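You operate a simulated robot arm through the tools that you are given. There is no shell and no other tool.

The job below is to be done with a simulated two-armed robot. You get a single attempt, and the scene is never put back.

JOB
Put the yellow greeting card away in the wooden box and shut the lid.
Fine: lift the hasp first and let it down again after; stand the card upright inside; the other cards stay out. Set down upright: what you pick out.

It is judged by the outcome, as a careful person would: the job done as asked, and still so three seconds after it is handed in. It fails if anything else is knocked over, pushed out of place, dropped, spilled or broken. A push-on lid holds only when it is set on centred and level and pressed home; a screw cap is set on level and turned clockwise until tight.

ROBOT AND FRAMES
Two 7-joint arms with fingered hands on one trunk that stands fixed in place. Base frame: the origin is at the foot of the trunk, x ahead of it, y to its left, z up; the work surface is at about z = 720. Lengths are in mm, angles in rad, forces in N, time in s.
The left shoulder is at [30, 136, 1205], the right one opposite. With the tool pointing down near the work surface each hand reaches from about 260 to 960 mm from the base axis, measured 20 degrees to its own side. Payload 5 kg a hand.
Tool frame (each hand has its own): the origin (TCP) lies between the finger pads and is the grasp point; the fingertips stand 42 mm ahead of it; z points along the fingers, y is the line along which they close. The gripper opens to 208 mm. The gripper's body begins 119 mm behind the TCP. The gripper is a hand of 4 fingers: y runs from the thumb to the fingers, the wrist lies at [0, 0, -332] in the tool frame, and closing takes about 1.5 s.
Orientation is told as [roll, pitch, yaw] about the base's x, y, z axes, in that order, counted from this pose: with the fingers straight down and closing along the base's y, the tool's x points along the base's -x, its y along +y and its z along -z.

CONTROLS
- The arms move only by the tool nudge_tool. It takes "left_series", "right_series" or both (then of equal length, played together; a hand with none holds still); each is a list of rows, each a list of 2 entries, a list of its own where there are three numbers: the shift along the tool's x, y, z in units of 30 mm (1.0 is 30 mm), then the turn, a rotation vector about the tool's x, y, z in units of 4 degrees (1.0 is 4 degrees). In form: [[[tx, ty, tz], [rx, ry, rz]], ...]. A call has 1 to 20 rows; each row shifts and turns the commanded pose from where the row before left it, along the tool's axes as they then stand. "left_gripper" and "right_gripper" are, for a hand that has rows, the gripper command, from -1 (shut) to 1 (fully open), values between in proportion, set as the call begins (left out, the last holds). A call with a number of a shift or a turn outside -1 to 1 is refused whole. Each row takes 0.2 s and may step no farther than 50 mm and 0.15 rad from the row before; otherwise, or with a gripper value out of range, the whole call is refused. A pose out of reach is approached as far as the arm can. The call stops where the force on the tool passes 40 N (or 10 N more than at its start, if that is more) or the arm is blocked; 0.2 s more then pass. Each finger travels about 72 mm/s and halts on what it meets, pressing with about 29 N; the grip force reading is that of the motor and also rises with nothing between the fingers. The clock runs only during rows and for 0.2 s after the last one: add rows that do not move to give the fingers time. The reply holds the time, the measured pose of the TCP, the force on the tool along the base axes, the opening and the grip force, in the units named above and with some noise, with the torque about the TCP (base axes, N m) and any sound that the robot's microphone picked up.
- Cameras (640 x 400 px; columns grow to the right, rows downward): "scene" is now at [40.9, 16.3, 1923.5]; the picture's right is [0.22, -0.97, 0.00], its down [-0.79, -0.18, -0.58] and it looks along [0.57, 0.13, -0.81] (base axes); focal length 332 px, centre (320, 200). "left" rides on the left gripper at [-101, 0, -145] in its tool frame; the picture's right is [0.00, -1.00, 0.00], its down [0.82, 0.00, -0.57] and it looks along [0.57, 0.00, 0.82] (tool axes); focal length 261 px, centre (320, 200). "right" rides on the right gripper at [101, 0, -145] in its tool frame; the picture's right is [0.00, 1.00, 0.00], its down [-0.82, 0.00, -0.57] and it looks along [-0.57, 0.00, 0.82] (tool axes); focal length 261 px, centre (320, 200). There is no depth. A picture from a camera that has moved, and an enlarged one, comes with that camera's place and axes in the base frame and with its lens.
- capture(camera): a new picture of that camera. The clock stands still meanwhile.
- slide_trunk(by): slides the trunk up (or, below 0, down) by that many mm; the arms and the scene camera ride with it, the base frame stays. It gives what a move gives, with no picture.
- grasp_type(shape, hand): the hand has 4 fingers and takes this shape, open, in about a second: jaw (thumb against the fingers, like two jaws); tri (thumb and two fingers); tip (a fingertip pinch); poke (one finger out to press); point (the index stretched); flat (the hand flat); cup (the hand cupped); fist (a fist). The gripper value then closes the fingers along that shape, each until it touches; the sizes above hold for jaw. It gives what a move gives, with no picture.
- turn_head(pan, tilt): turns the head with the scene camera to pan (to the left, within 2.496 rad either way) and tilt (down, from -0.506 to 1.204), counted from straight ahead of the robot. It gives what a move gives.
- inspect(camera, box): a new picture of the part [left, top, right, bottom] of that camera's present view, enlarged. The clock stands still meanwhile.
- close_job(): hands the job in; it is judged then, once.

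Places have to be worked out from the pictures, the camera data and where the tool is seen. Open the grippers and draw the arms clear of the work before you hand the job in, unless the task says otherwise.

The tools are called as a command line: name --argument value ..., lists and objects as JSON in quotes. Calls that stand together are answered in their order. nudge_tool: Moves the arms, as the interface text tells. Its arguments: {"type":"object","properties":{"left_series":{"type":"array","items":{"type":"array"}},"left_gripper":{"type":"number"},"right_series":{"type":"array","items":{"type":"array"}},"right_gripper":{"type":"number"}},"required":[]} The other tools are called the same way: slide_trunk (by) slides the trunk up or down; grasp_type (shape, hand) gives the hand a shape; turn_head (pan, tilt) turns the head that bears the scene camera; capture (camera) takes a picture; inspect (camera, box) takes an enlarged picture of a part of a camera's view; close_job () hands the job in.

At the start:

```text
time: 0.0
left_eef_pos: [696.6, 574.7, 1298.0]
left_ee_rot: [0.001, 0.001, 0.0]
left_ft_force: [-0.3, -0.2, -0.5]
left_ft_torque: [0.0, 0.0, -0.01]
left_gripper_width: 208.0
left_grasp_force: 0.1
left_shape: jaw
right_eef_pos: [772.2, -46.9, 1228.7]
right_ee_rot: [0.001, -0.001, -0.002]
right_ft_force: [0.8, -0.2, 0.4]
right_ft_torque: [-0.01, -0.01, 0.02]
right_gripper_width: 207.8
right_grasp_force: 0.0
right_shape: jaw
trunk travel left (down, up): [-225.0, 265.0]
head pan, tilt: [0.225, 0.951]
```

scene: 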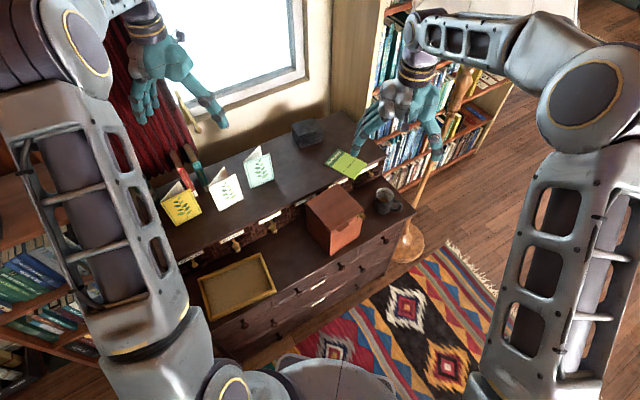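
right: 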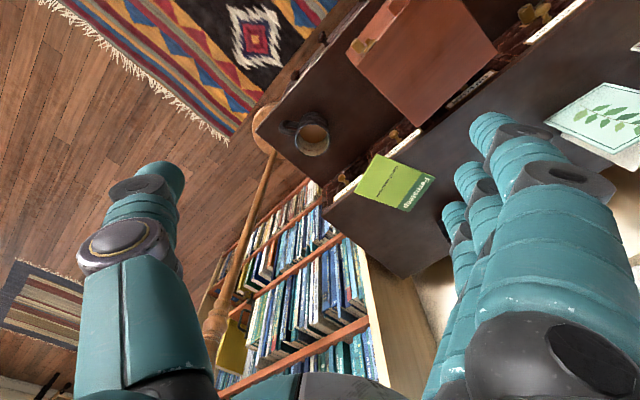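
left: 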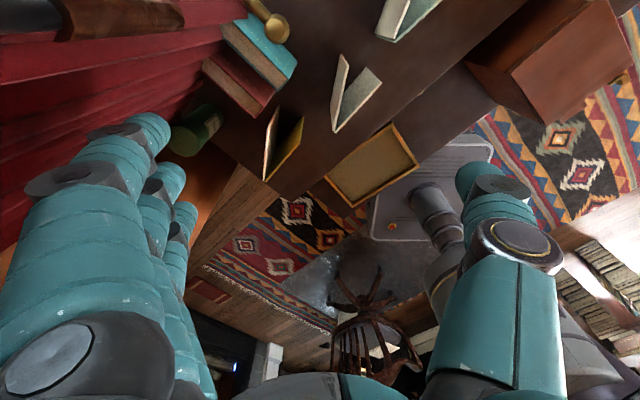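

The scene shows a desk with three standing cards on a raised shelf, and a wooden box at the front right. I look closer at the box and cards.

inspect --camera "scene" --box '[270, 160, 430, 260]'

inspect --camera "scene" --box '[140, 130, 300, 230]'

inspect --camera "right" --box '[320, 0, 640, 200]'

inspect --camera "left" --box '[200, 0, 520, 200]'

```text
4.00 times, centred on (350, 210) of scene
camera zoom: at [40.9, 16.3, 1923.5], right [0.22, -0.97, 0.0], down [-0.79, -0.18, -0.58], along [0.57, 0.13, -0.81], focal length 1329 px, centre (200, 160)
```

zoom: 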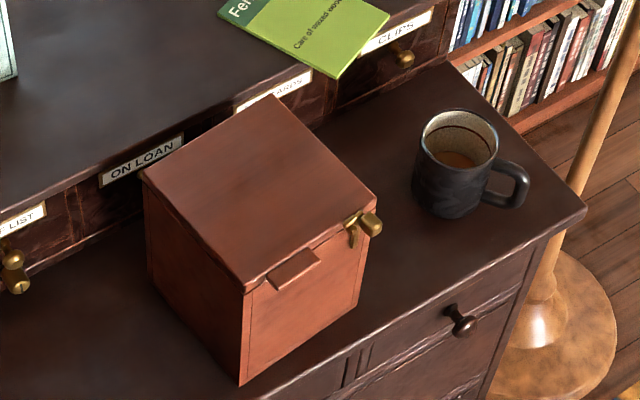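

```text
4.00 times, centred on (220, 180) of scene
camera zoom: at [40.9, 16.3, 1923.5], right [0.22, -0.97, 0.0], down [-0.79, -0.18, -0.58], along [0.57, 0.13, -0.81], focal length 1329 px, centre (720, 280)
```

zoom: 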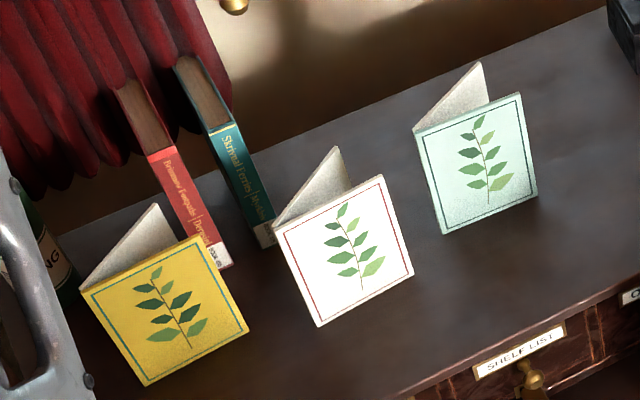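

```text
2.00 times, centred on (480, 100) of right
camera zoom: at [671.7, -45.8, 1373.4], right [0.0, 1.0, 0.0], down [0.82, 0.0, 0.57], along [0.57, 0.0, -0.82], focal length 521 px, centre (0, 400)
```

zoom: 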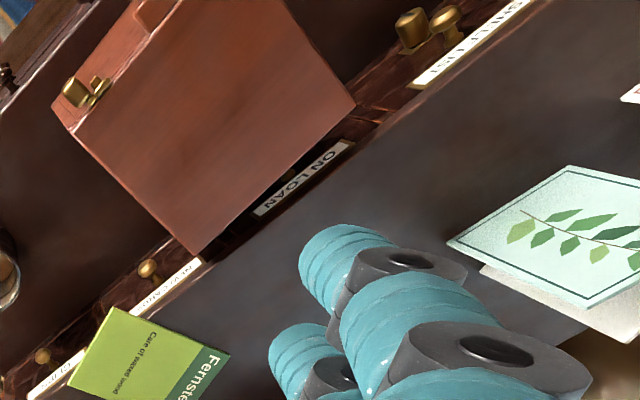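

```text
2.00 times, centred on (360, 100) of left
camera zoom: at [797.3, 574.0, 1441.7], right [0.0, -1.0, 0.0], down [-0.82, 0.0, 0.57], along [-0.57, 0.0, -0.82], focal length 521 px, centre (240, 400)
```

zoom: 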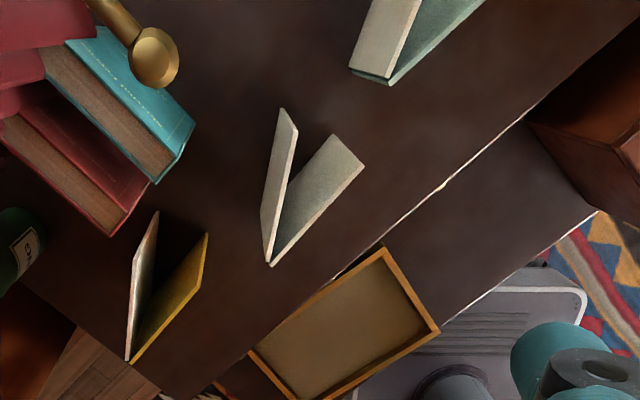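

The box top sits near z≈912 with its front facing the robot's right-near side, and the yellow card's fold top is near (544, 681, 1012). I zoom in on the hasp and the card.

inspect --camera "scene" --box '[330, 205, 378, 235]'

inspect --camera "right" --box '[330, 0, 426, 60]'

inspect --camera "left" --box '[240, 90, 336, 200]'

inspect --camera "scene" --box '[150, 170, 214, 240]'

```text
13.33 times, centred on (354, 220) of scene
camera zoom: at [40.9, 16.3, 1923.5], right [0.22, -0.97, 0.0], down [-0.79, -0.18, -0.58], along [0.57, 0.13, -0.81], focal length 4430 px, centre (-133, -67)
```

zoom: 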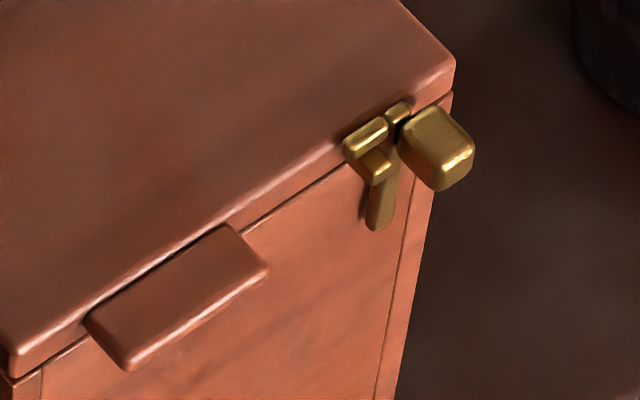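

```text
6.67 times, centred on (378, 30) of right
camera zoom: at [671.7, -45.8, 1373.4], right [0.0, 1.0, 0.0], down [0.82, 0.0, 0.57], along [0.57, 0.0, -0.82], focal length 1738 px, centre (-67, 1333)
```

zoom: 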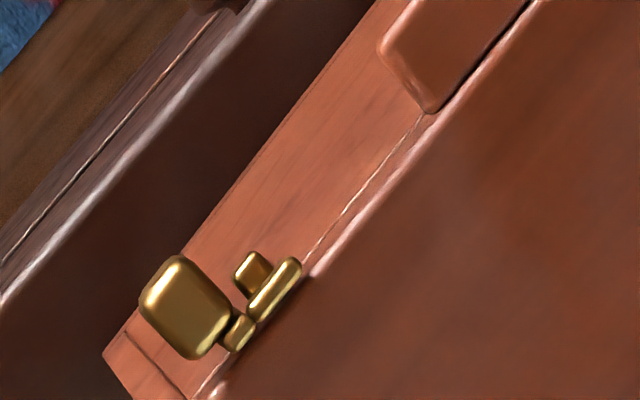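

```text
3.64 times, centred on (288, 145) of left
camera zoom: at [797.3, 574.0, 1441.7], right [0.0, -1.0, 0.0], down [-0.82, 0.0, 0.57], along [-0.57, 0.0, -0.82], focal length 948 px, centre (436, 400)
```

zoom: 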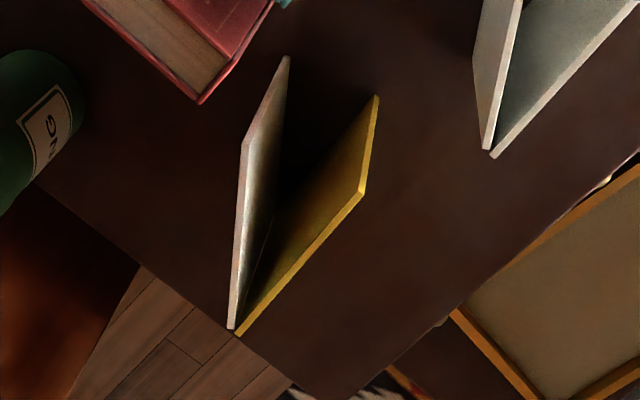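

```text
5.71 times, centred on (182, 205) of scene
camera zoom: at [40.9, 16.3, 1923.5], right [0.22, -0.97, 0.0], down [-0.79, -0.18, -0.58], along [0.57, 0.13, -0.81], focal length 1899 px, centre (1109, 171)
```

zoom: 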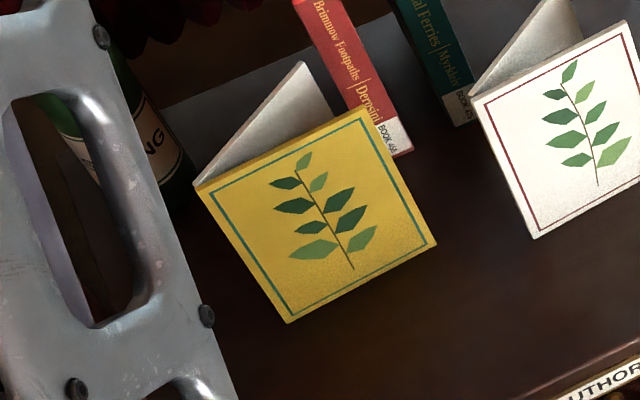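

The hasp looks like a brass lever with a knob near (706, 11, 916), on the box front close to the right corner. I bring the right hand round in front of the box to get a close frontal camera view of it.

nudge_tool --right_series '[[[0.72, -0.23, 1], [0, 0, 0]], [[0.72, -0.23, 1], [0, 0, 0]], [[0.72, -0.23, 1], [0, 0, 0]], [[0.72, -0.23, 1], [0, 0, 0]], [[0.72, -0.23, 1], [0, 0, 0]], [[0.72, -0.23, 1], [0, 0, 0]], [[0.72, -0.23, 1], [0, 0, 0]], [[0, 0, 0], [0, 0, -0.98]], [[0, 0, 0], [0, 0, -0.98]], [[0, 0, 0], [0, 0, -0.98]], [[0, 0, 0], [0, 0, -0.98]], [[0, 0, 0], [0, 0, -0.98]], [[0, 0, 0], [0, 0, -0.98]], [[0, 0, 0], [0, 0, -0.98]], [[0, 0, 0], [0, 0, -0.98]], [[0, 0, 0], [0, 0, -0.98]], [[0, 0, 0], [0, 0, -0.98]], [[0, 0, 0], [0, 0, -0.98]], [[0, 0, 0], [0, 0, -0.98]], [[0, 0, 0], [0, 0, -0.98]]]'

capture --camera "right"

capture --camera "scene"

```text
time: 4.2
left_eef_pos: [696.5, 573.9, 1296.0]
left_ee_rot: [0.0, -0.001, 0.0]
left_ft_force: [0.1, 1.3, -0.6]
left_ft_torque: [0.03, -0.01, 0.05]
left_gripper_width: 207.9
left_grasp_force: 0.1
left_shape: jaw
right_eef_pos: [622.1, -94.6, 1019.3]
right_ee_rot: [0.001, 0.0, 0.89]
right_ft_force: [-0.7, 0.3, 0.2]
right_ft_torque: [0.04, -0.01, 0.03]
right_gripper_width: 207.7
right_grasp_force: 0.1
right_shape: jaw
trunk travel left (down, up): [-225.0, 265.0]
head pan, tilt: [0.225, 0.951]
```

```text
taken
camera right: at [558.0, -172.6, 1163.5], right [-0.77, 0.63, 0.0], down [0.52, 0.64, 0.57], along [0.36, 0.44, -0.82], focal length 261 px, centre (320, 200)
```

right: 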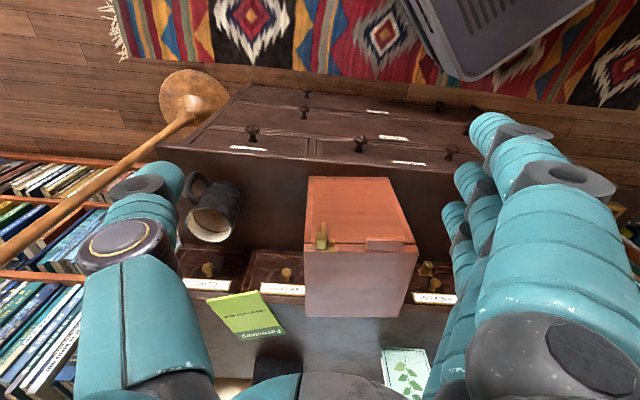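

```text
taken
camera scene: at [40.8, 16.1, 1923.5], right [0.22, -0.97, 0.0], down [-0.79, -0.18, -0.58], along [0.57, 0.13, -0.81], focal length 332 px, centre (320, 200)
```

scene: 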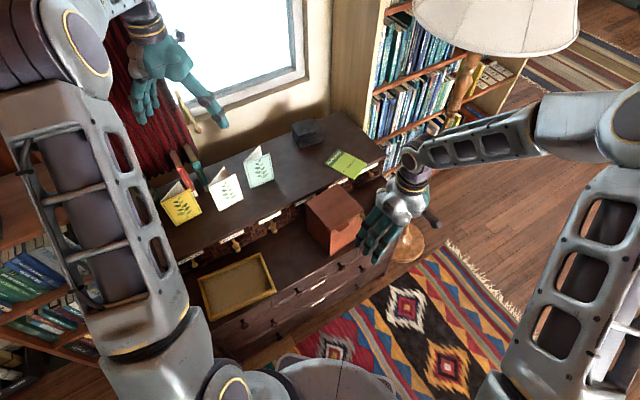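

The box front is visible (upside down) in the wrist view. I zoom in on the hasp.

inspect --camera "right" --box '[296, 210, 360, 260]'

inspect --camera "right" --box '[280, 160, 440, 330]'

```text
8.00 times, centred on (328, 235) of right
camera zoom: at [558.0, -172.6, 1163.5], right [-0.77, 0.63, 0.0], down [0.52, 0.64, 0.57], along [0.36, 0.44, -0.82], focal length 2085 px, centre (256, -80)
```

zoom: 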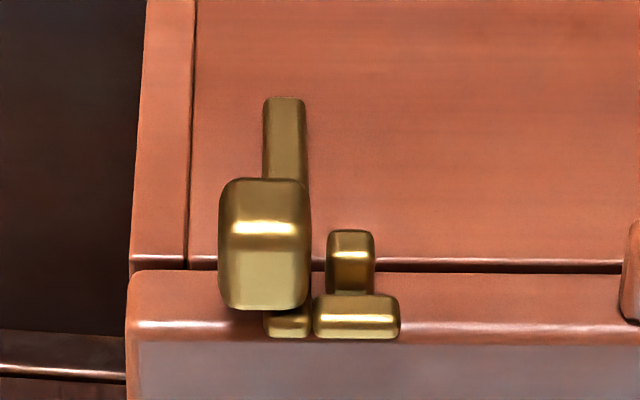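

```text
2.35 times, centred on (360, 245) of right
camera zoom: at [558.0, -172.6, 1163.5], right [-0.77, 0.63, 0.0], down [0.52, 0.64, 0.57], along [0.36, 0.44, -0.82], focal length 613 px, centre (226, 94)
```

zoom: 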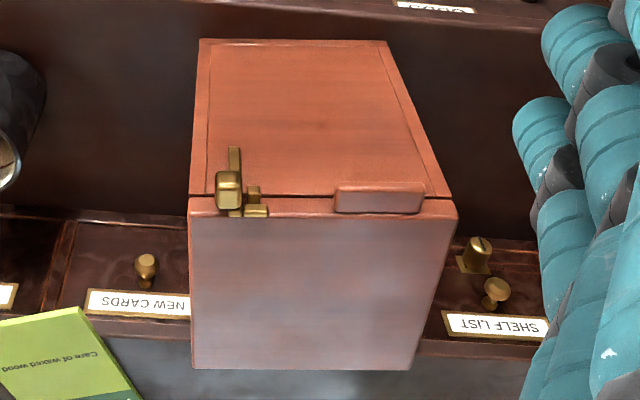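

The hasp is a slim vertical arm with a big knob, next to a small keeper. To see how it is hinged, I move closer and tilt the hand so the camera looks more horizontally at it.

nudge_tool --right_series '[[[-0.77, 0, 0.88], [0, 0, 0]], [[-0.77, 0, 0.88], [0, 0, 0]], [[-0.77, 0, 0.88], [0, 0, 0]], [[0, 0, 0], [0, 0.97, 0]], [[0, 0, 0], [0, 0.97, 0]], [[0, 0, 0], [0, 0.97, 0]], [[0, 0, 0], [0, 0.97, 0]], [[0, 0, 0], [0, 0.97, 0]], [[0, 0, 0], [0, 0.97, 0]], [[0, 0, 0], [0, 0.97, 0]], [[0, 0, 0], [0, 0.97, 0]], [[0, 0, 0], [0, 0.97, 0]]]'

capture --camera "right"

inspect --camera "right" --box '[270, 150, 370, 250]'

```text
time: 6.8
left_eef_pos: [697.1, 574.6, 1297.1]
left_ee_rot: [0.0, 0.002, -0.001]
left_ft_force: [-0.8, 0.3, 0.1]
left_ft_torque: [-0.05, 0.03, 0.01]
left_gripper_width: 207.6
left_grasp_force: 0.1
left_shape: jaw
right_eef_pos: [666.2, -41.6, 939.0]
right_ee_rot: [0.0, 0.609, 0.887]
right_ft_force: [-0.2, 0.5, 0.8]
right_ft_torque: [-0.01, 0.04, -0.06]
right_gripper_width: 207.8
right_grasp_force: 0.1
right_shape: jaw
trunk travel left (down, up): [-225.0, 265.0]
head pan, tilt: [0.225, 0.951]
```

```text
taken
camera right: at [665.0, -40.0, 1115.5], right [-0.77, 0.63, 0.0], down [0.63, 0.77, 0.0], along [0.0, 0.0, -1.0], focal length 261 px, centre (320, 200)
```

right: 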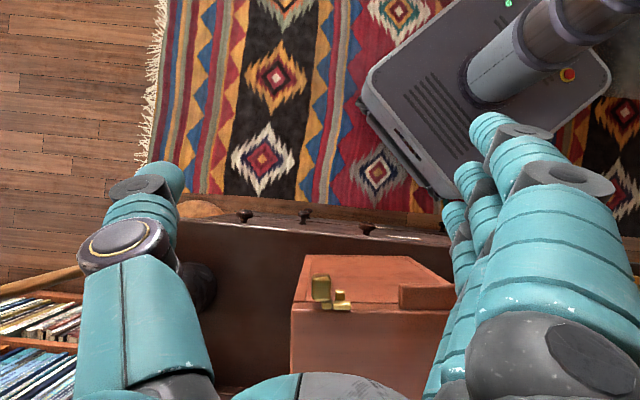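

```text
4.00 times, centred on (320, 200) of right
camera zoom: at [665.0, -40.0, 1115.5], right [-0.77, 0.63, 0.0], down [0.63, 0.77, 0.0], along [0.0, 0.0, -1.0], focal length 1043 px, centre (320, 200)
```

zoom: 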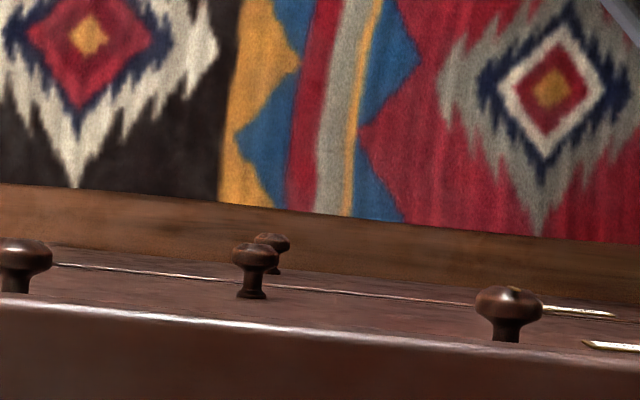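

That tilt went the wrong way, but it gives a true plan view of the lid; I take an enlarged one for measuring, then tilt the other way.

inspect --camera "right" --box '[280, 240, 480, 365]'

nudge_tool --right_series '[[[0, 0, 0], [0, -0.97, 0]], [[0, 0, 0], [0, -0.97, 0]], [[0, 0, 0], [0, -0.97, 0]], [[0, 0, 0], [0, -0.97, 0]], [[0, 0, 0], [0, -0.97, 0]], [[0, 0, 0], [0, -0.97, 0]], [[0, 0, 0], [0, -0.97, 0]], [[0, 0, 0], [0, -0.97, 0]], [[0, 0, 0], [0, -0.97, 0]], [[0, 0, 0], [0, -0.97, 0]], [[0, 0, 0], [0, -0.97, 0]], [[0, 0, 0], [0, -0.97, 0]], [[0, 0, 0], [0, -0.97, 0]], [[0, 0, 0], [0, -0.97, 0]], [[0, 0, 0], [0, -0.97, 0]], [[0, 0, 0], [0, -0.97, 0]], [[0, 0, 0], [0, -0.97, 0]], [[0, 0, 0], [0, -0.97, 0]]]'

capture --camera "right"

inspect --camera "right" --box '[270, 150, 370, 250]'

```text
3.20 times, centred on (380, 302) of right
camera zoom: at [665.0, -40.0, 1115.5], right [-0.77, 0.63, 0.0], down [0.63, 0.77, 0.0], along [0.0, 0.0, -1.0], focal length 834 px, centre (128, -128)
```

zoom: 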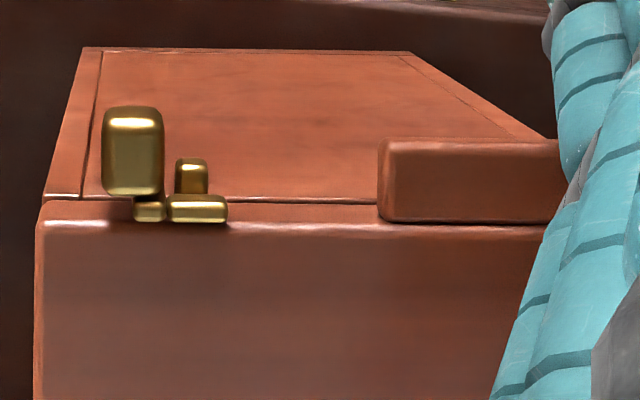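

```text
time: 10.6
left_eef_pos: [695.7, 572.6, 1297.8]
left_ee_rot: [-0.001, 0.0, 0.0]
left_ft_force: [-0.5, -0.8, -0.7]
left_ft_torque: [0.03, 0.0, -0.01]
left_gripper_width: 207.9
left_grasp_force: 0.0
left_shape: jaw
right_eef_pos: [665.6, -41.9, 939.5]
right_ee_rot: [0.001, -0.612, 0.892]
right_ft_force: [0.7, 0.6, -1.0]
right_ft_torque: [0.01, 0.06, -0.02]
right_gripper_width: 207.6
right_grasp_force: 0.0
right_shape: jaw
trunk travel left (down, up): [-225.0, 265.0]
head pan, tilt: [0.225, 0.951]
```

```text
taken
camera right: at [560.8, -169.5, 1000.6], right [-0.77, 0.63, 0.0], down [0.22, 0.27, 0.94], along [0.59, 0.73, -0.34], focal length 261 px, centre (320, 200)
```

right: 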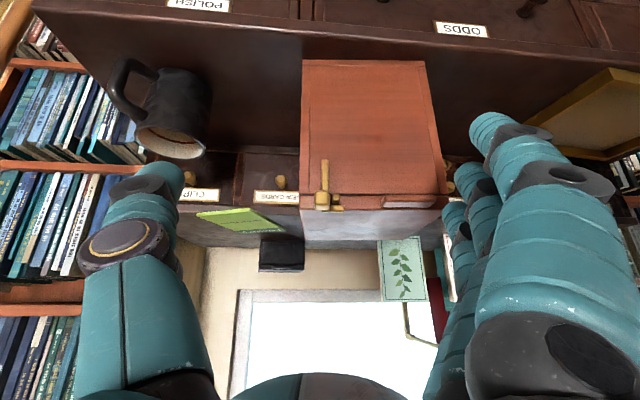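

```text
4.00 times, centred on (320, 200) of right
camera zoom: at [560.8, -169.5, 1000.6], right [-0.77, 0.63, 0.0], down [0.22, 0.27, 0.94], along [0.59, 0.73, -0.34], focal length 1043 px, centre (320, 200)
```

zoom: 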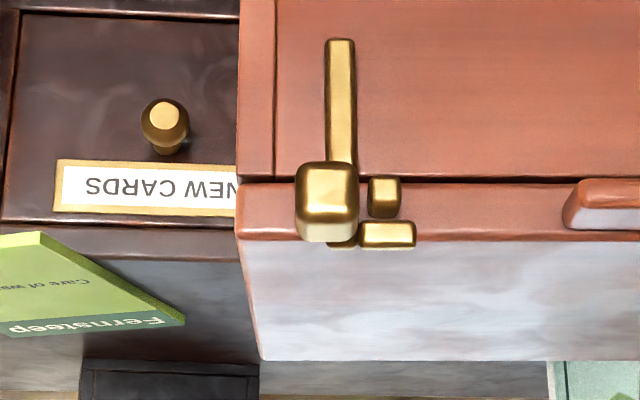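

The hasp reads as a strap hinged along the lid's top front edge (axis about z≈921, 5 mm in front of the lid), with a knob (s≈540) sticking out 20 mm. I back the hand off and look at the finger shapes "tip" and "poke" before touching it.

nudge_tool --right_series '[[[0, 0, -1], [0, 0, 0]], [[0, 0, -1], [0, 0, 0]], [[0, 0, -1], [0, 0, 0]], [[0, 0, -1], [0, 0, 0]]]'

grasp_type --shape "poke" --hand "right"

capture --camera "right"

capture --camera "scene"

grasp_type --shape "tip" --hand "right"

capture --camera "right"

capture --camera "scene"

```text
time: 11.6
left_eef_pos: [694.8, 572.7, 1299.1]
left_ee_rot: [-0.002, -0.001, 0.0]
left_ft_force: [0.2, -0.5, 0.4]
left_ft_torque: [0.0, -0.08, 0.02]
left_gripper_width: 207.8
left_grasp_force: 0.1
left_shape: jaw
right_eef_pos: [619.1, -94.4, 1039.0]
right_ee_rot: [0.001, -0.61, 0.889]
right_ft_force: [-1.3, 0.1, 0.2]
right_ft_torque: [0.03, -0.07, -0.02]
right_gripper_width: 207.8
right_grasp_force: 0.1
right_shape: jaw
trunk travel left (down, up): [-225.0, 265.0]
head pan, tilt: [0.225, 0.951]
```

```text
time: 12.5
left_eef_pos: [696.1, 573.5, 1297.0]
left_ee_rot: [0.001, 0.001, 0.0]
left_ft_force: [0.1, 0.1, 0.6]
left_ft_torque: [0.05, -0.01, 0.01]
left_gripper_width: 207.8
left_grasp_force: 0.1
left_shape: jaw
right_eef_pos: [622.1, -94.6, 1037.9]
right_ee_rot: [-0.001, -0.61, 0.889]
right_ft_force: [0.1, -0.3, 1.1]
right_ft_torque: [0.03, -0.04, 0.03]
right_gripper_width: 0.3
right_grasp_force: 0.0
right_shape: poke
trunk travel left (down, up): [-225.0, 265.0]
head pan, tilt: [0.225, 0.951]
```

```text
taken
camera right: at [516.5, -222.9, 1099.2], right [-0.77, 0.63, 0.0], down [0.22, 0.27, 0.94], along [0.59, 0.73, -0.35], focal length 261 px, centre (320, 200)
```

right: 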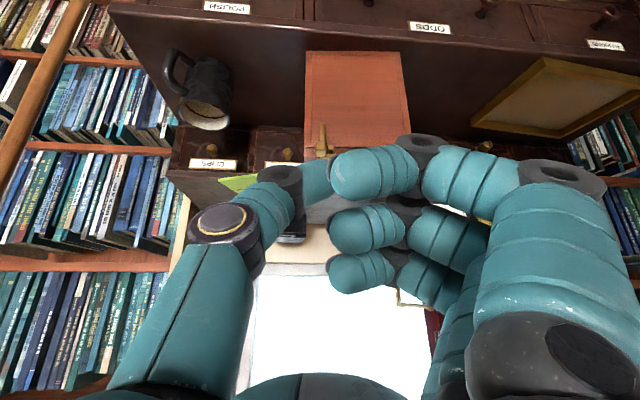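

```text
taken
camera scene: at [40.3, 15.9, 1923.5], right [0.22, -0.97, 0.0], down [-0.79, -0.18, -0.58], along [0.57, 0.13, -0.81], focal length 332 px, centre (320, 200)
```

scene: 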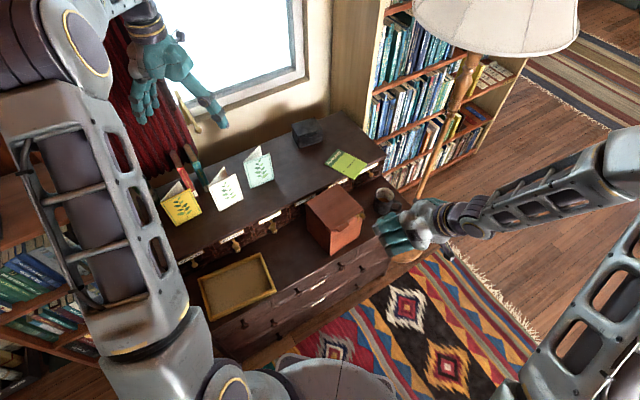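

```text
time: 13.4
left_eef_pos: [696.9, 574.6, 1296.8]
left_ee_rot: [-0.002, 0.0, -0.001]
left_ft_force: [0.7, 0.2, -0.5]
left_ft_torque: [0.03, 0.02, 0.02]
left_gripper_width: 208.1
left_grasp_force: 0.0
left_shape: jaw
right_eef_pos: [621.9, -93.6, 1038.3]
right_ee_rot: [-0.002, -0.609, 0.89]
right_ft_force: [0.4, 0.1, -0.5]
right_ft_torque: [0.01, 0.0, -0.02]
right_gripper_width: 208.0
right_grasp_force: 0.1
right_shape: tip
trunk travel left (down, up): [-225.0, 265.0]
head pan, tilt: [0.225, 0.951]
```

```text
taken
camera right: at [516.7, -222.7, 1099.1], right [-0.77, 0.63, 0.0], down [0.22, 0.27, 0.94], along [0.59, 0.73, -0.35], focal length 261 px, centre (320, 200)
```

right: 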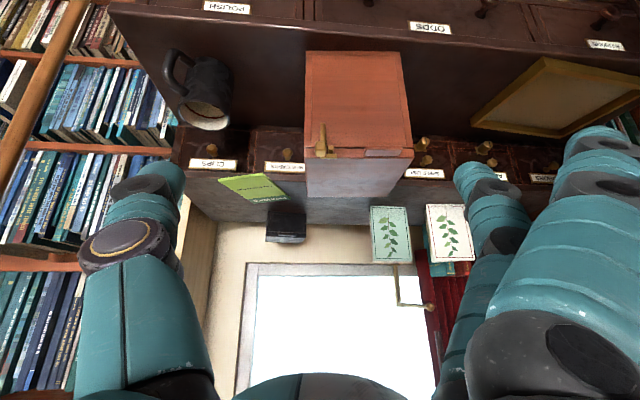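

```text
taken
camera scene: at [40.7, 16.2, 1923.5], right [0.22, -0.97, 0.0], down [-0.79, -0.18, -0.58], along [0.57, 0.13, -0.81], focal length 332 px, centre (320, 200)
```

scene: 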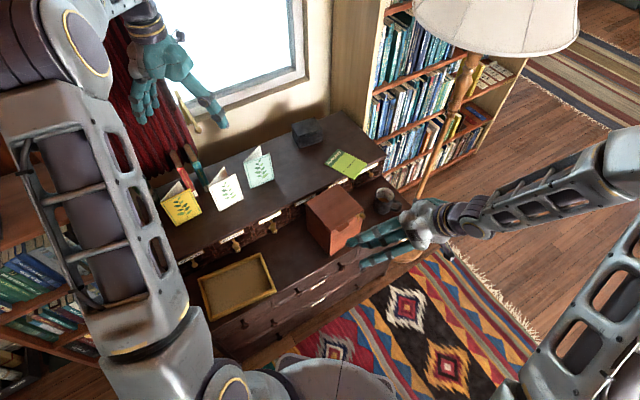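

I half-close the tip pinch in free space to see where its pads meet relative to the TCP.

nudge_tool --right_series '[[[0, 0, 0], [0, 0, 0]], [[0, 0, 0], [0, 0, 0]], [[0, 0, 0], [0, 0, 0]], [[0, 0, 0], [0, 0, 0]], [[0, 0, 0], [0, 0, 0]], [[0, 0, 0], [0, 0, 0]], [[0, 0, 0], [0, 0, 0]], [[0, 0, 0], [0, 0, 0]]]' --right_gripper -0.65

capture --camera "right"

inspect --camera "scene" --box '[330, 160, 490, 290]'

```text
time: 15.2
left_eef_pos: [697.0, 574.2, 1297.3]
left_ee_rot: [0.0, 0.0, 0.001]
left_ft_force: [-0.2, 0.3, 0.2]
left_ft_torque: [-0.02, 0.0, 0.03]
left_gripper_width: 207.8
left_grasp_force: 0.1
left_shape: jaw
right_eef_pos: [621.0, -94.0, 1039.3]
right_ee_rot: [0.0, -0.608, 0.889]
right_ft_force: [-0.4, 0.0, -0.2]
right_ft_torque: [0.01, -0.02, -0.01]
right_gripper_width: 37.2
right_grasp_force: 0.0
right_shape: tip
trunk travel left (down, up): [-225.0, 265.0]
head pan, tilt: [0.225, 0.951]
```

```text
taken
camera right: at [516.7, -222.8, 1099.2], right [-0.77, 0.63, 0.0], down [0.22, 0.27, 0.94], along [0.59, 0.73, -0.35], focal length 261 px, centre (320, 200)
```

right: 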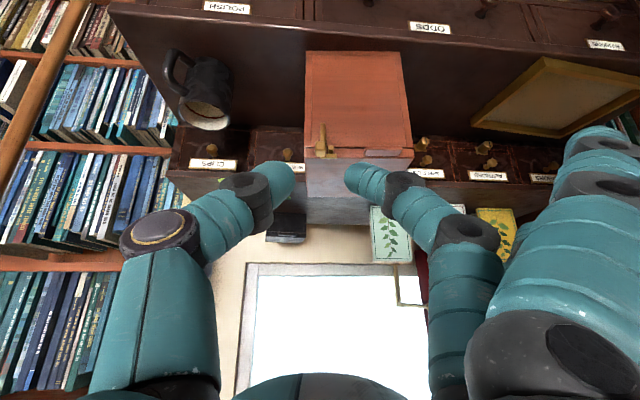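

```text
3.08 times, centred on (410, 225) of scene
camera zoom: at [40.8, 16.3, 1923.5], right [0.22, -0.97, 0.0], down [-0.79, -0.18, -0.58], along [0.57, 0.13, -0.81], focal length 1022 px, centre (43, 123)
```

zoom: 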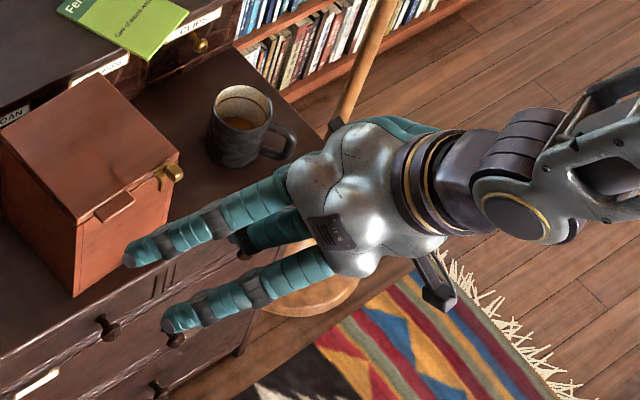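

Tip pinch closes symmetrically about the TCP. I also check the "point" shape, since a single extended finger might lift the hasp knob from below.

grasp_type --shape "point" --hand "right"

capture --camera "right"

inspect --camera "scene" --box '[330, 160, 490, 290]'

```text
time: 16.1
left_eef_pos: [696.4, 573.0, 1295.4]
left_ee_rot: [0.001, 0.0, 0.0]
left_ft_force: [0.7, -0.1, 0.0]
left_ft_torque: [0.01, 0.03, 0.0]
left_gripper_width: 207.9
left_grasp_force: 0.0
left_shape: jaw
right_eef_pos: [622.2, -95.2, 1039.2]
right_ee_rot: [0.0, -0.61, 0.889]
right_ft_force: [-0.4, 0.4, 0.5]
right_ft_torque: [0.03, 0.06, 0.02]
right_gripper_width: 0.1
right_grasp_force: 0.1
right_shape: point
trunk travel left (down, up): [-225.0, 265.0]
head pan, tilt: [0.225, 0.951]
```

```text
taken
camera right: at [516.8, -222.8, 1099.1], right [-0.77, 0.63, 0.0], down [0.22, 0.27, 0.94], along [0.59, 0.73, -0.35], focal length 261 px, centre (320, 200)
```

right: 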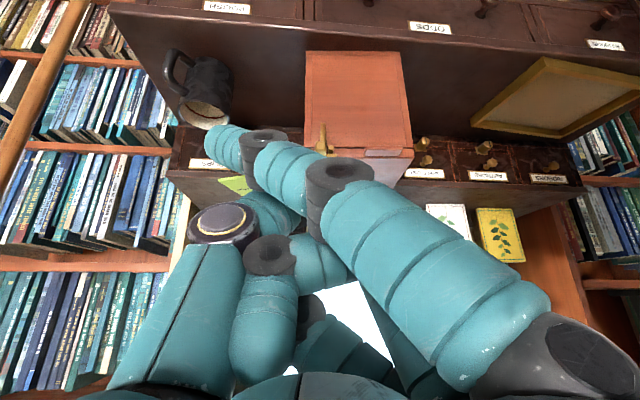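

```text
3.08 times, centred on (410, 225) of scene
camera zoom: at [41.0, 16.2, 1923.5], right [0.22, -0.97, 0.0], down [-0.79, -0.18, -0.58], along [0.57, 0.13, -0.81], focal length 1022 px, centre (43, 123)
```

zoom: 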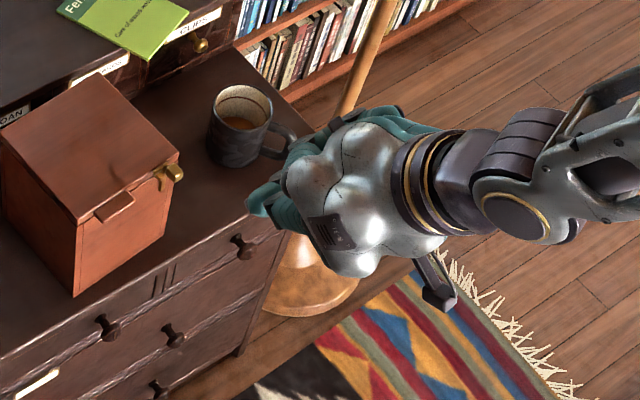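

Earlier readings leave it unclear whether the little bar hooks over a pin on the lid or is a hinge barrel. I return to the open jaw, go lower and look at the hasp level from the front.

grasp_type --shape "jaw" --hand "right"

nudge_tool --right_series '[[[0.6, 0, 0.86], [0, 0, 0]], [[0.6, 0, 0.86], [0, 0, 0]], [[0.6, 0, 0.86], [0, 0, 0]], [[0.6, 0, 0.86], [0, 0, 0]], [[0, 0, 0], [0, -0.99, 0]], [[0, 0, 0], [0, -0.99, 0]], [[0, 0, 0], [0, -0.99, 0]], [[0, 0, 0], [0, -0.99, 0]], [[0, 0, 0], [0, -0.99, 0]], [[0, 0, 0], [0, -0.99, 0]]]'

capture --camera "right"

```text
time: 17.0
left_eef_pos: [696.2, 573.6, 1296.7]
left_ee_rot: [0.001, 0.0, -0.001]
left_ft_force: [0.7, -0.2, -0.5]
left_ft_torque: [-0.03, 0.03, 0.03]
left_gripper_width: 207.8
left_grasp_force: 0.1
left_shape: jaw
right_eef_pos: [621.6, -95.6, 1038.2]
right_ee_rot: [0.001, -0.608, 0.888]
right_ft_force: [0.7, 0.4, -0.4]
right_ft_torque: [0.05, 0.06, 0.01]
right_gripper_width: 207.8
right_grasp_force: 0.1
right_shape: jaw
trunk travel left (down, up): [-225.0, 265.0]
head pan, tilt: [0.225, 0.951]
```

```text
time: 19.2
left_eef_pos: [696.6, 572.3, 1296.9]
left_ee_rot: [0.001, 0.0, -0.001]
left_ft_force: [-0.3, 0.0, 0.5]
left_ft_torque: [0.07, 0.04, 0.01]
left_gripper_width: 208.1
left_grasp_force: 0.1
left_shape: jaw
right_eef_pos: [622.0, -93.8, 912.1]
right_ee_rot: [0.0, -1.026, 0.888]
right_ft_force: [-0.5, 0.4, 1.1]
right_ft_torque: [0.02, -0.02, 0.05]
right_gripper_width: 208.0
right_grasp_force: 0.0
right_shape: jaw
trunk travel left (down, up): [-225.0, 265.0]
head pan, tilt: [0.225, 0.951]
```

```text
taken
camera right: at [510.6, -230.8, 900.9], right [-0.77, 0.63, 0.0], down [-0.04, -0.05, 1.0], along [0.63, 0.77, 0.06], focal length 261 px, centre (320, 200)
```

right: 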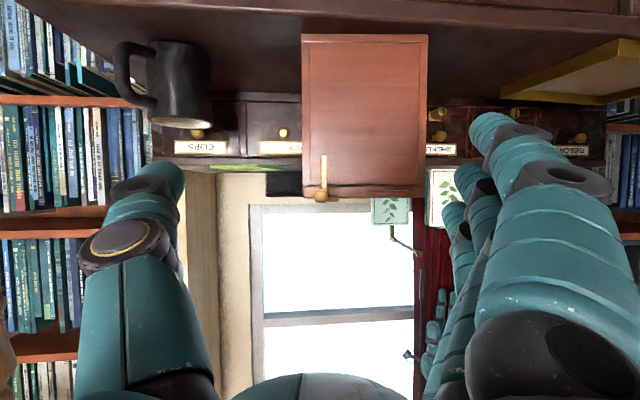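

inspect --camera "right" --box '[300, 140, 348, 210]'

inspect --camera "right" --box '[295, 120, 435, 210]'

```text
5.71 times, centred on (324, 175) of right
camera zoom: at [510.6, -230.8, 900.9], right [-0.77, 0.63, 0.0], down [-0.04, -0.05, 1.0], along [0.63, 0.77, 0.06], focal length 1489 px, centre (297, 343)
```

zoom: 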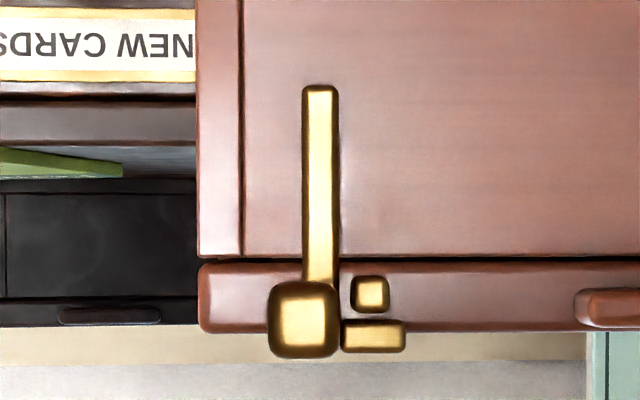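

```text
4.44 times, centred on (365, 165) of right
camera zoom: at [510.6, -230.8, 900.9], right [-0.77, 0.63, 0.0], down [-0.04, -0.05, 1.0], along [0.63, 0.77, 0.06], focal length 1158 px, centre (120, 356)
```

zoom: 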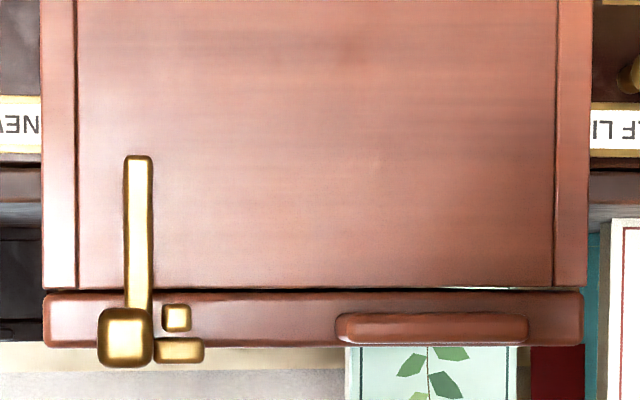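

Now it is clear: the hasp is a hook — a strap on the box front with a bar hooked over a small pin on the lid, and a knob at its top (s 533–548, z 908–923). I narrow the jaw to 60 mm and move most of the way toward the knob, then check.

nudge_tool --right_series '[[[0, 0, 0], [0, 0, 0]], [[0, 0, 0], [0, 0, 0]], [[0, 0, 0], [0, 0, 0]], [[0, 0, 0], [0, 0, 0]], [[0, 0, 0], [0, 0, 0]], [[0, 0, 0], [0, 0, 0]], [[-0.43, 0, 0.45], [0, 0, 0]], [[-0.43, 0, 0.45], [0, 0, 0]], [[-0.43, 0, 0.45], [0, 0, 0]], [[-0.43, 0.04, 0.45], [0, 0, 0]]]' --right_gripper -0.42

capture --camera "right"

inspect --camera "scene" --box '[300, 160, 460, 280]'

```text
time: 21.4
left_eef_pos: [697.3, 573.8, 1297.5]
left_ee_rot: [0.0, -0.001, 0.002]
left_ft_force: [-0.1, 0.5, 0.0]
left_ft_torque: [-0.05, 0.0, 0.0]
left_gripper_width: 207.7
left_grasp_force: 0.0
left_shape: jaw
right_eef_pos: [665.1, -37.3, 929.1]
right_ee_rot: [0.001, -1.024, 0.888]
right_ft_force: [-0.8, 0.7, 0.9]
right_ft_torque: [0.02, 0.01, -0.01]
right_gripper_width: 60.9
right_grasp_force: 0.2
right_shape: jaw
trunk travel left (down, up): [-225.0, 265.0]
head pan, tilt: [0.225, 0.951]
```

```text
taken
camera right: at [554.5, -172.9, 917.9], right [-0.77, 0.63, 0.0], down [-0.03, -0.05, 1.0], along [0.63, 0.77, 0.06], focal length 261 px, centre (320, 200)
```

right: 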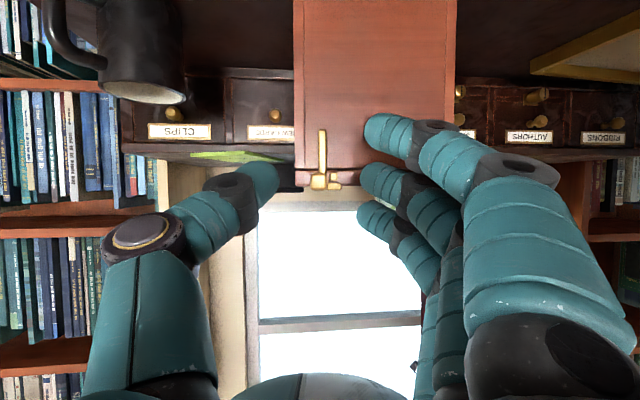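

```text
3.33 times, centred on (380, 220) of scene
camera zoom: at [40.9, 16.9, 1923.4], right [0.22, -0.97, 0.0], down [-0.79, -0.18, -0.58], along [0.57, 0.13, -0.81], focal length 1108 px, centre (120, 133)
```

zoom: 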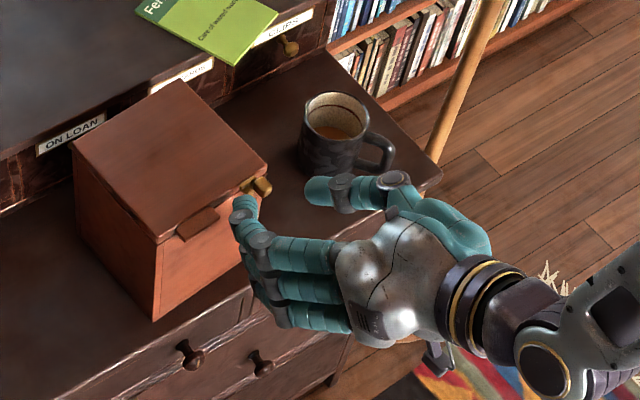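

The thumb and middle fingertip straddle the knob's line of sight at equal height. I advance 30 mm straight inward with the jaw still open, then check before pinching.

nudge_tool --right_series '[[[-0.26, 0, 0.43], [0, 0, 0]], [[-0.26, 0, 0.43], [0, 0, 0]], [[0, 0, 0], [0, 0, 0]]]'

capture --camera "right"

inspect --camera "right" --box '[240, 110, 420, 250]'

```text
time: 22.2
left_eef_pos: [697.1, 574.2, 1297.4]
left_ee_rot: [-0.001, 0.002, 0.001]
left_ft_force: [0.7, -0.2, 0.1]
left_ft_torque: [0.03, -0.01, 0.03]
left_gripper_width: 207.9
left_grasp_force: 0.0
left_shape: jaw
right_eef_pos: [684.7, -12.7, 926.9]
right_ee_rot: [0.001, -1.024, 0.89]
right_ft_force: [0.2, -0.1, -0.5]
right_ft_torque: [-0.04, -0.01, 0.0]
right_gripper_width: 61.0
right_grasp_force: 0.0
right_shape: jaw
trunk travel left (down, up): [-225.0, 265.0]
head pan, tilt: [0.225, 0.951]
```

```text
taken
camera right: at [574.3, -149.4, 916.9], right [-0.78, 0.63, 0.0], down [-0.04, -0.05, 1.0], along [0.63, 0.77, 0.06], focal length 261 px, centre (320, 200)
```

right: 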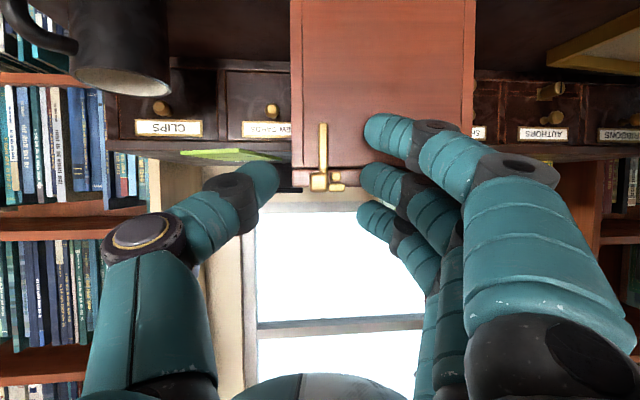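

```text
2.86 times, centred on (330, 180) of right
camera zoom: at [574.3, -149.4, 916.9], right [-0.78, 0.63, 0.0], down [-0.04, -0.05, 1.0], along [0.63, 0.77, 0.06], focal length 745 px, centre (291, 257)
```

zoom: 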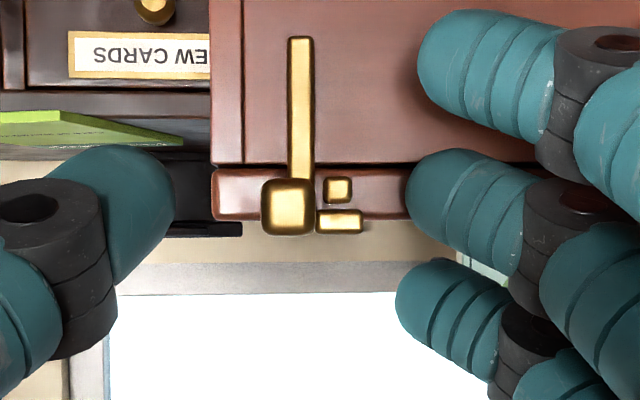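

Alignment is good in both directions. I close the jaw gently on the knob.

nudge_tool --right_series '[[[0, 0, 0], [0, 0, 0]], [[0, 0, 0], [0, 0, 0]], [[0, 0, 0], [0, 0, 0]], [[0, 0, 0], [0, 0, 0]], [[0, 0, 0], [0, 0, 0]]]' --right_gripper -0.9

capture --camera "right"

inspect --camera "right" --box '[240, 110, 420, 250]'

```text
time: 23.4
left_eef_pos: [696.2, 574.3, 1297.1]
left_ee_rot: [0.0, 0.001, 0.001]
left_ft_force: [0.3, -0.8, -0.3]
left_ft_torque: [0.01, 0.01, 0.01]
left_gripper_width: 207.8
left_grasp_force: 0.1
left_shape: jaw
right_eef_pos: [684.7, -13.7, 926.9]
right_ee_rot: [-0.001, -1.021, 0.888]
right_ft_force: [-2.6, -7.6, 2.2]
right_ft_torque: [0.08, 0.19, 0.53]
right_gripper_width: 1.2
right_grasp_force: 28.9
right_shape: jaw
trunk travel left (down, up): [-225.0, 265.0]
head pan, tilt: [0.225, 0.951]
```

```text
taken
camera right: at [574.0, -150.2, 916.9], right [-0.77, 0.63, 0.0], down [-0.04, -0.05, 1.0], along [0.63, 0.77, 0.06], focal length 261 px, centre (320, 200)
```

right: 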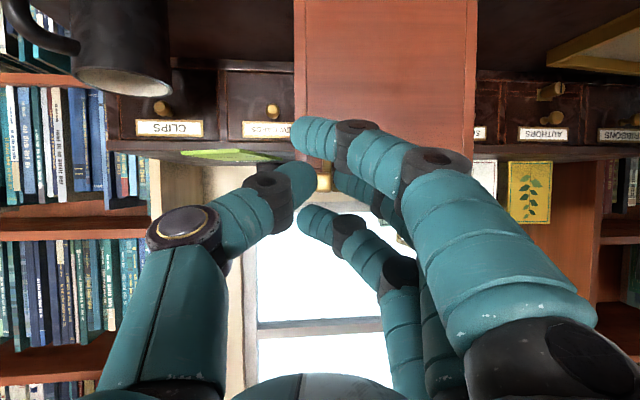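

```text
2.86 times, centred on (330, 180) of right
camera zoom: at [574.0, -150.2, 916.9], right [-0.77, 0.63, 0.0], down [-0.04, -0.05, 1.0], along [0.63, 0.77, 0.06], focal length 745 px, centre (291, 257)
```

zoom: 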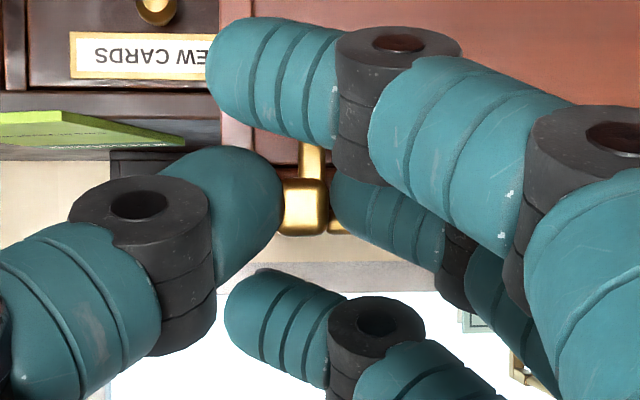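

The knob is pinched (29 N grip). I test its freedom gently: a 9 mm shift toward the box's right.

nudge_tool --right_series '[[[0, -0.1, 0], [0, 0, 0]], [[0, -0.1, 0], [0, 0, 0]], [[0, -0.1, 0], [0, 0, 0]]]'

inspect --camera "right" --box '[240, 110, 420, 250]'

inspect --camera "scene" --box '[310, 180, 410, 260]'

```text
time: 24.2
left_eef_pos: [695.3, 572.9, 1297.5]
left_ee_rot: [0.0, -0.001, 0.002]
left_ft_force: [-0.7, -1.1, 0.6]
left_ft_torque: [-0.02, -0.01, 0.02]
left_gripper_width: 207.8
left_grasp_force: 0.1
left_shape: jaw
right_eef_pos: [690.5, -17.4, 927.4]
right_ee_rot: [-0.003, -1.024, 0.89]
right_ft_force: [-8.6, -3.4, 4.9]
right_ft_torque: [0.33, 0.28, 0.7]
right_gripper_width: 0.3
right_grasp_force: 29.0
right_shape: jaw
trunk travel left (down, up): [-225.0, 265.0]
head pan, tilt: [0.225, 0.951]
```

```text
2.86 times, centred on (330, 180) of right
camera zoom: at [580.3, -154.5, 917.1], right [-0.78, 0.63, 0.0], down [-0.04, -0.05, 1.0], along [0.63, 0.77, 0.06], focal length 745 px, centre (291, 257)
```

zoom: 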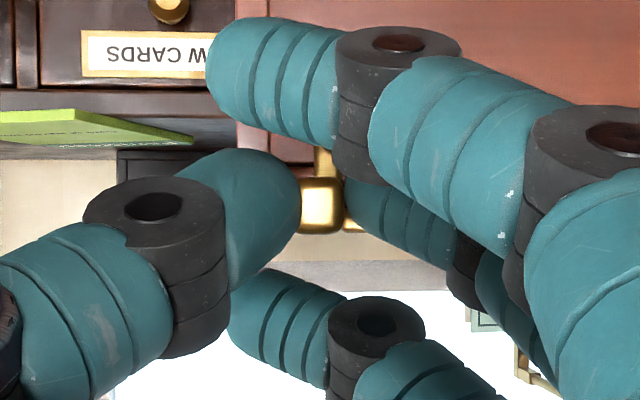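

```text
5.00 times, centred on (360, 220) of scene
camera zoom: at [39.4, 16.0, 1923.5], right [0.22, -0.97, 0.0], down [-0.79, -0.18, -0.58], along [0.57, 0.13, -0.81], focal length 1661 px, centre (120, 100)
```

zoom: 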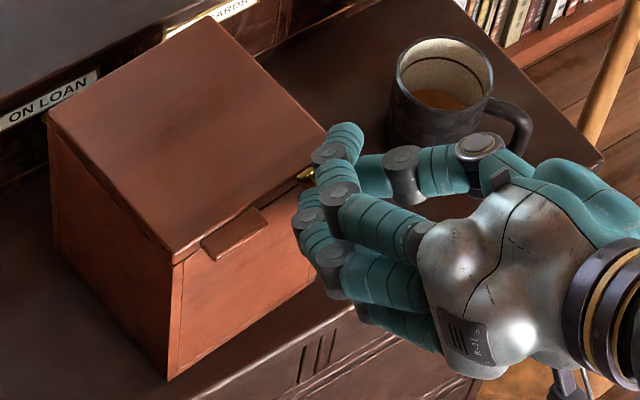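

The hook's top followed the fingers sideways by a few mm with low force, so it seems to swing in the front plane. I continue further right another 15 mm.

nudge_tool --right_series '[[[0, -0.17, 0], [0, 0, 0]], [[0, -0.17, 0], [0, 0, 0]], [[0, -0.17, 0], [0, 0, 0]], [[0, 0, 0], [0, 0, 0]]]'

inspect --camera "right" --box '[240, 110, 420, 250]'

```text
time: 25.2
left_eef_pos: [696.5, 573.2, 1297.2]
left_ee_rot: [-0.001, 0.0, 0.0]
left_ft_force: [-0.5, -0.2, -0.2]
left_ft_torque: [-0.01, 0.01, -0.01]
left_gripper_width: 208.0
left_grasp_force: 0.1
left_shape: jaw
right_eef_pos: [705.6, -27.1, 929.9]
right_ee_rot: [-0.002, -1.023, 0.892]
right_ft_force: [-4.0, 2.9, 1.8]
right_ft_torque: [0.3, 0.11, 0.27]
right_gripper_width: 0.0
right_grasp_force: 29.5
right_shape: jaw
trunk travel left (down, up): [-225.0, 265.0]
head pan, tilt: [0.225, 0.951]
```

```text
2.86 times, centred on (330, 180) of right
camera zoom: at [593.7, -164.5, 917.6], right [-0.78, 0.63, 0.0], down [-0.04, -0.05, 1.0], along [0.63, 0.77, 0.06], focal length 745 px, centre (291, 257)
```

zoom: 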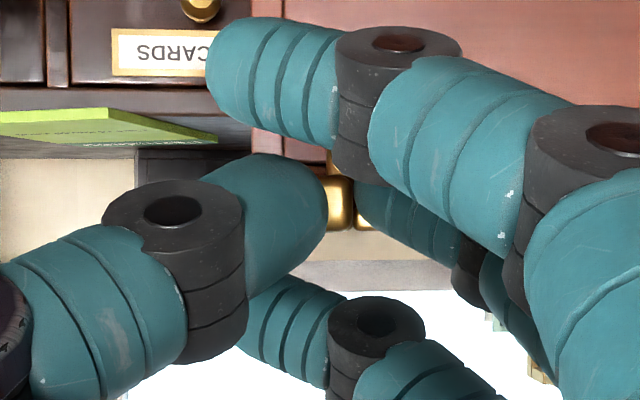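

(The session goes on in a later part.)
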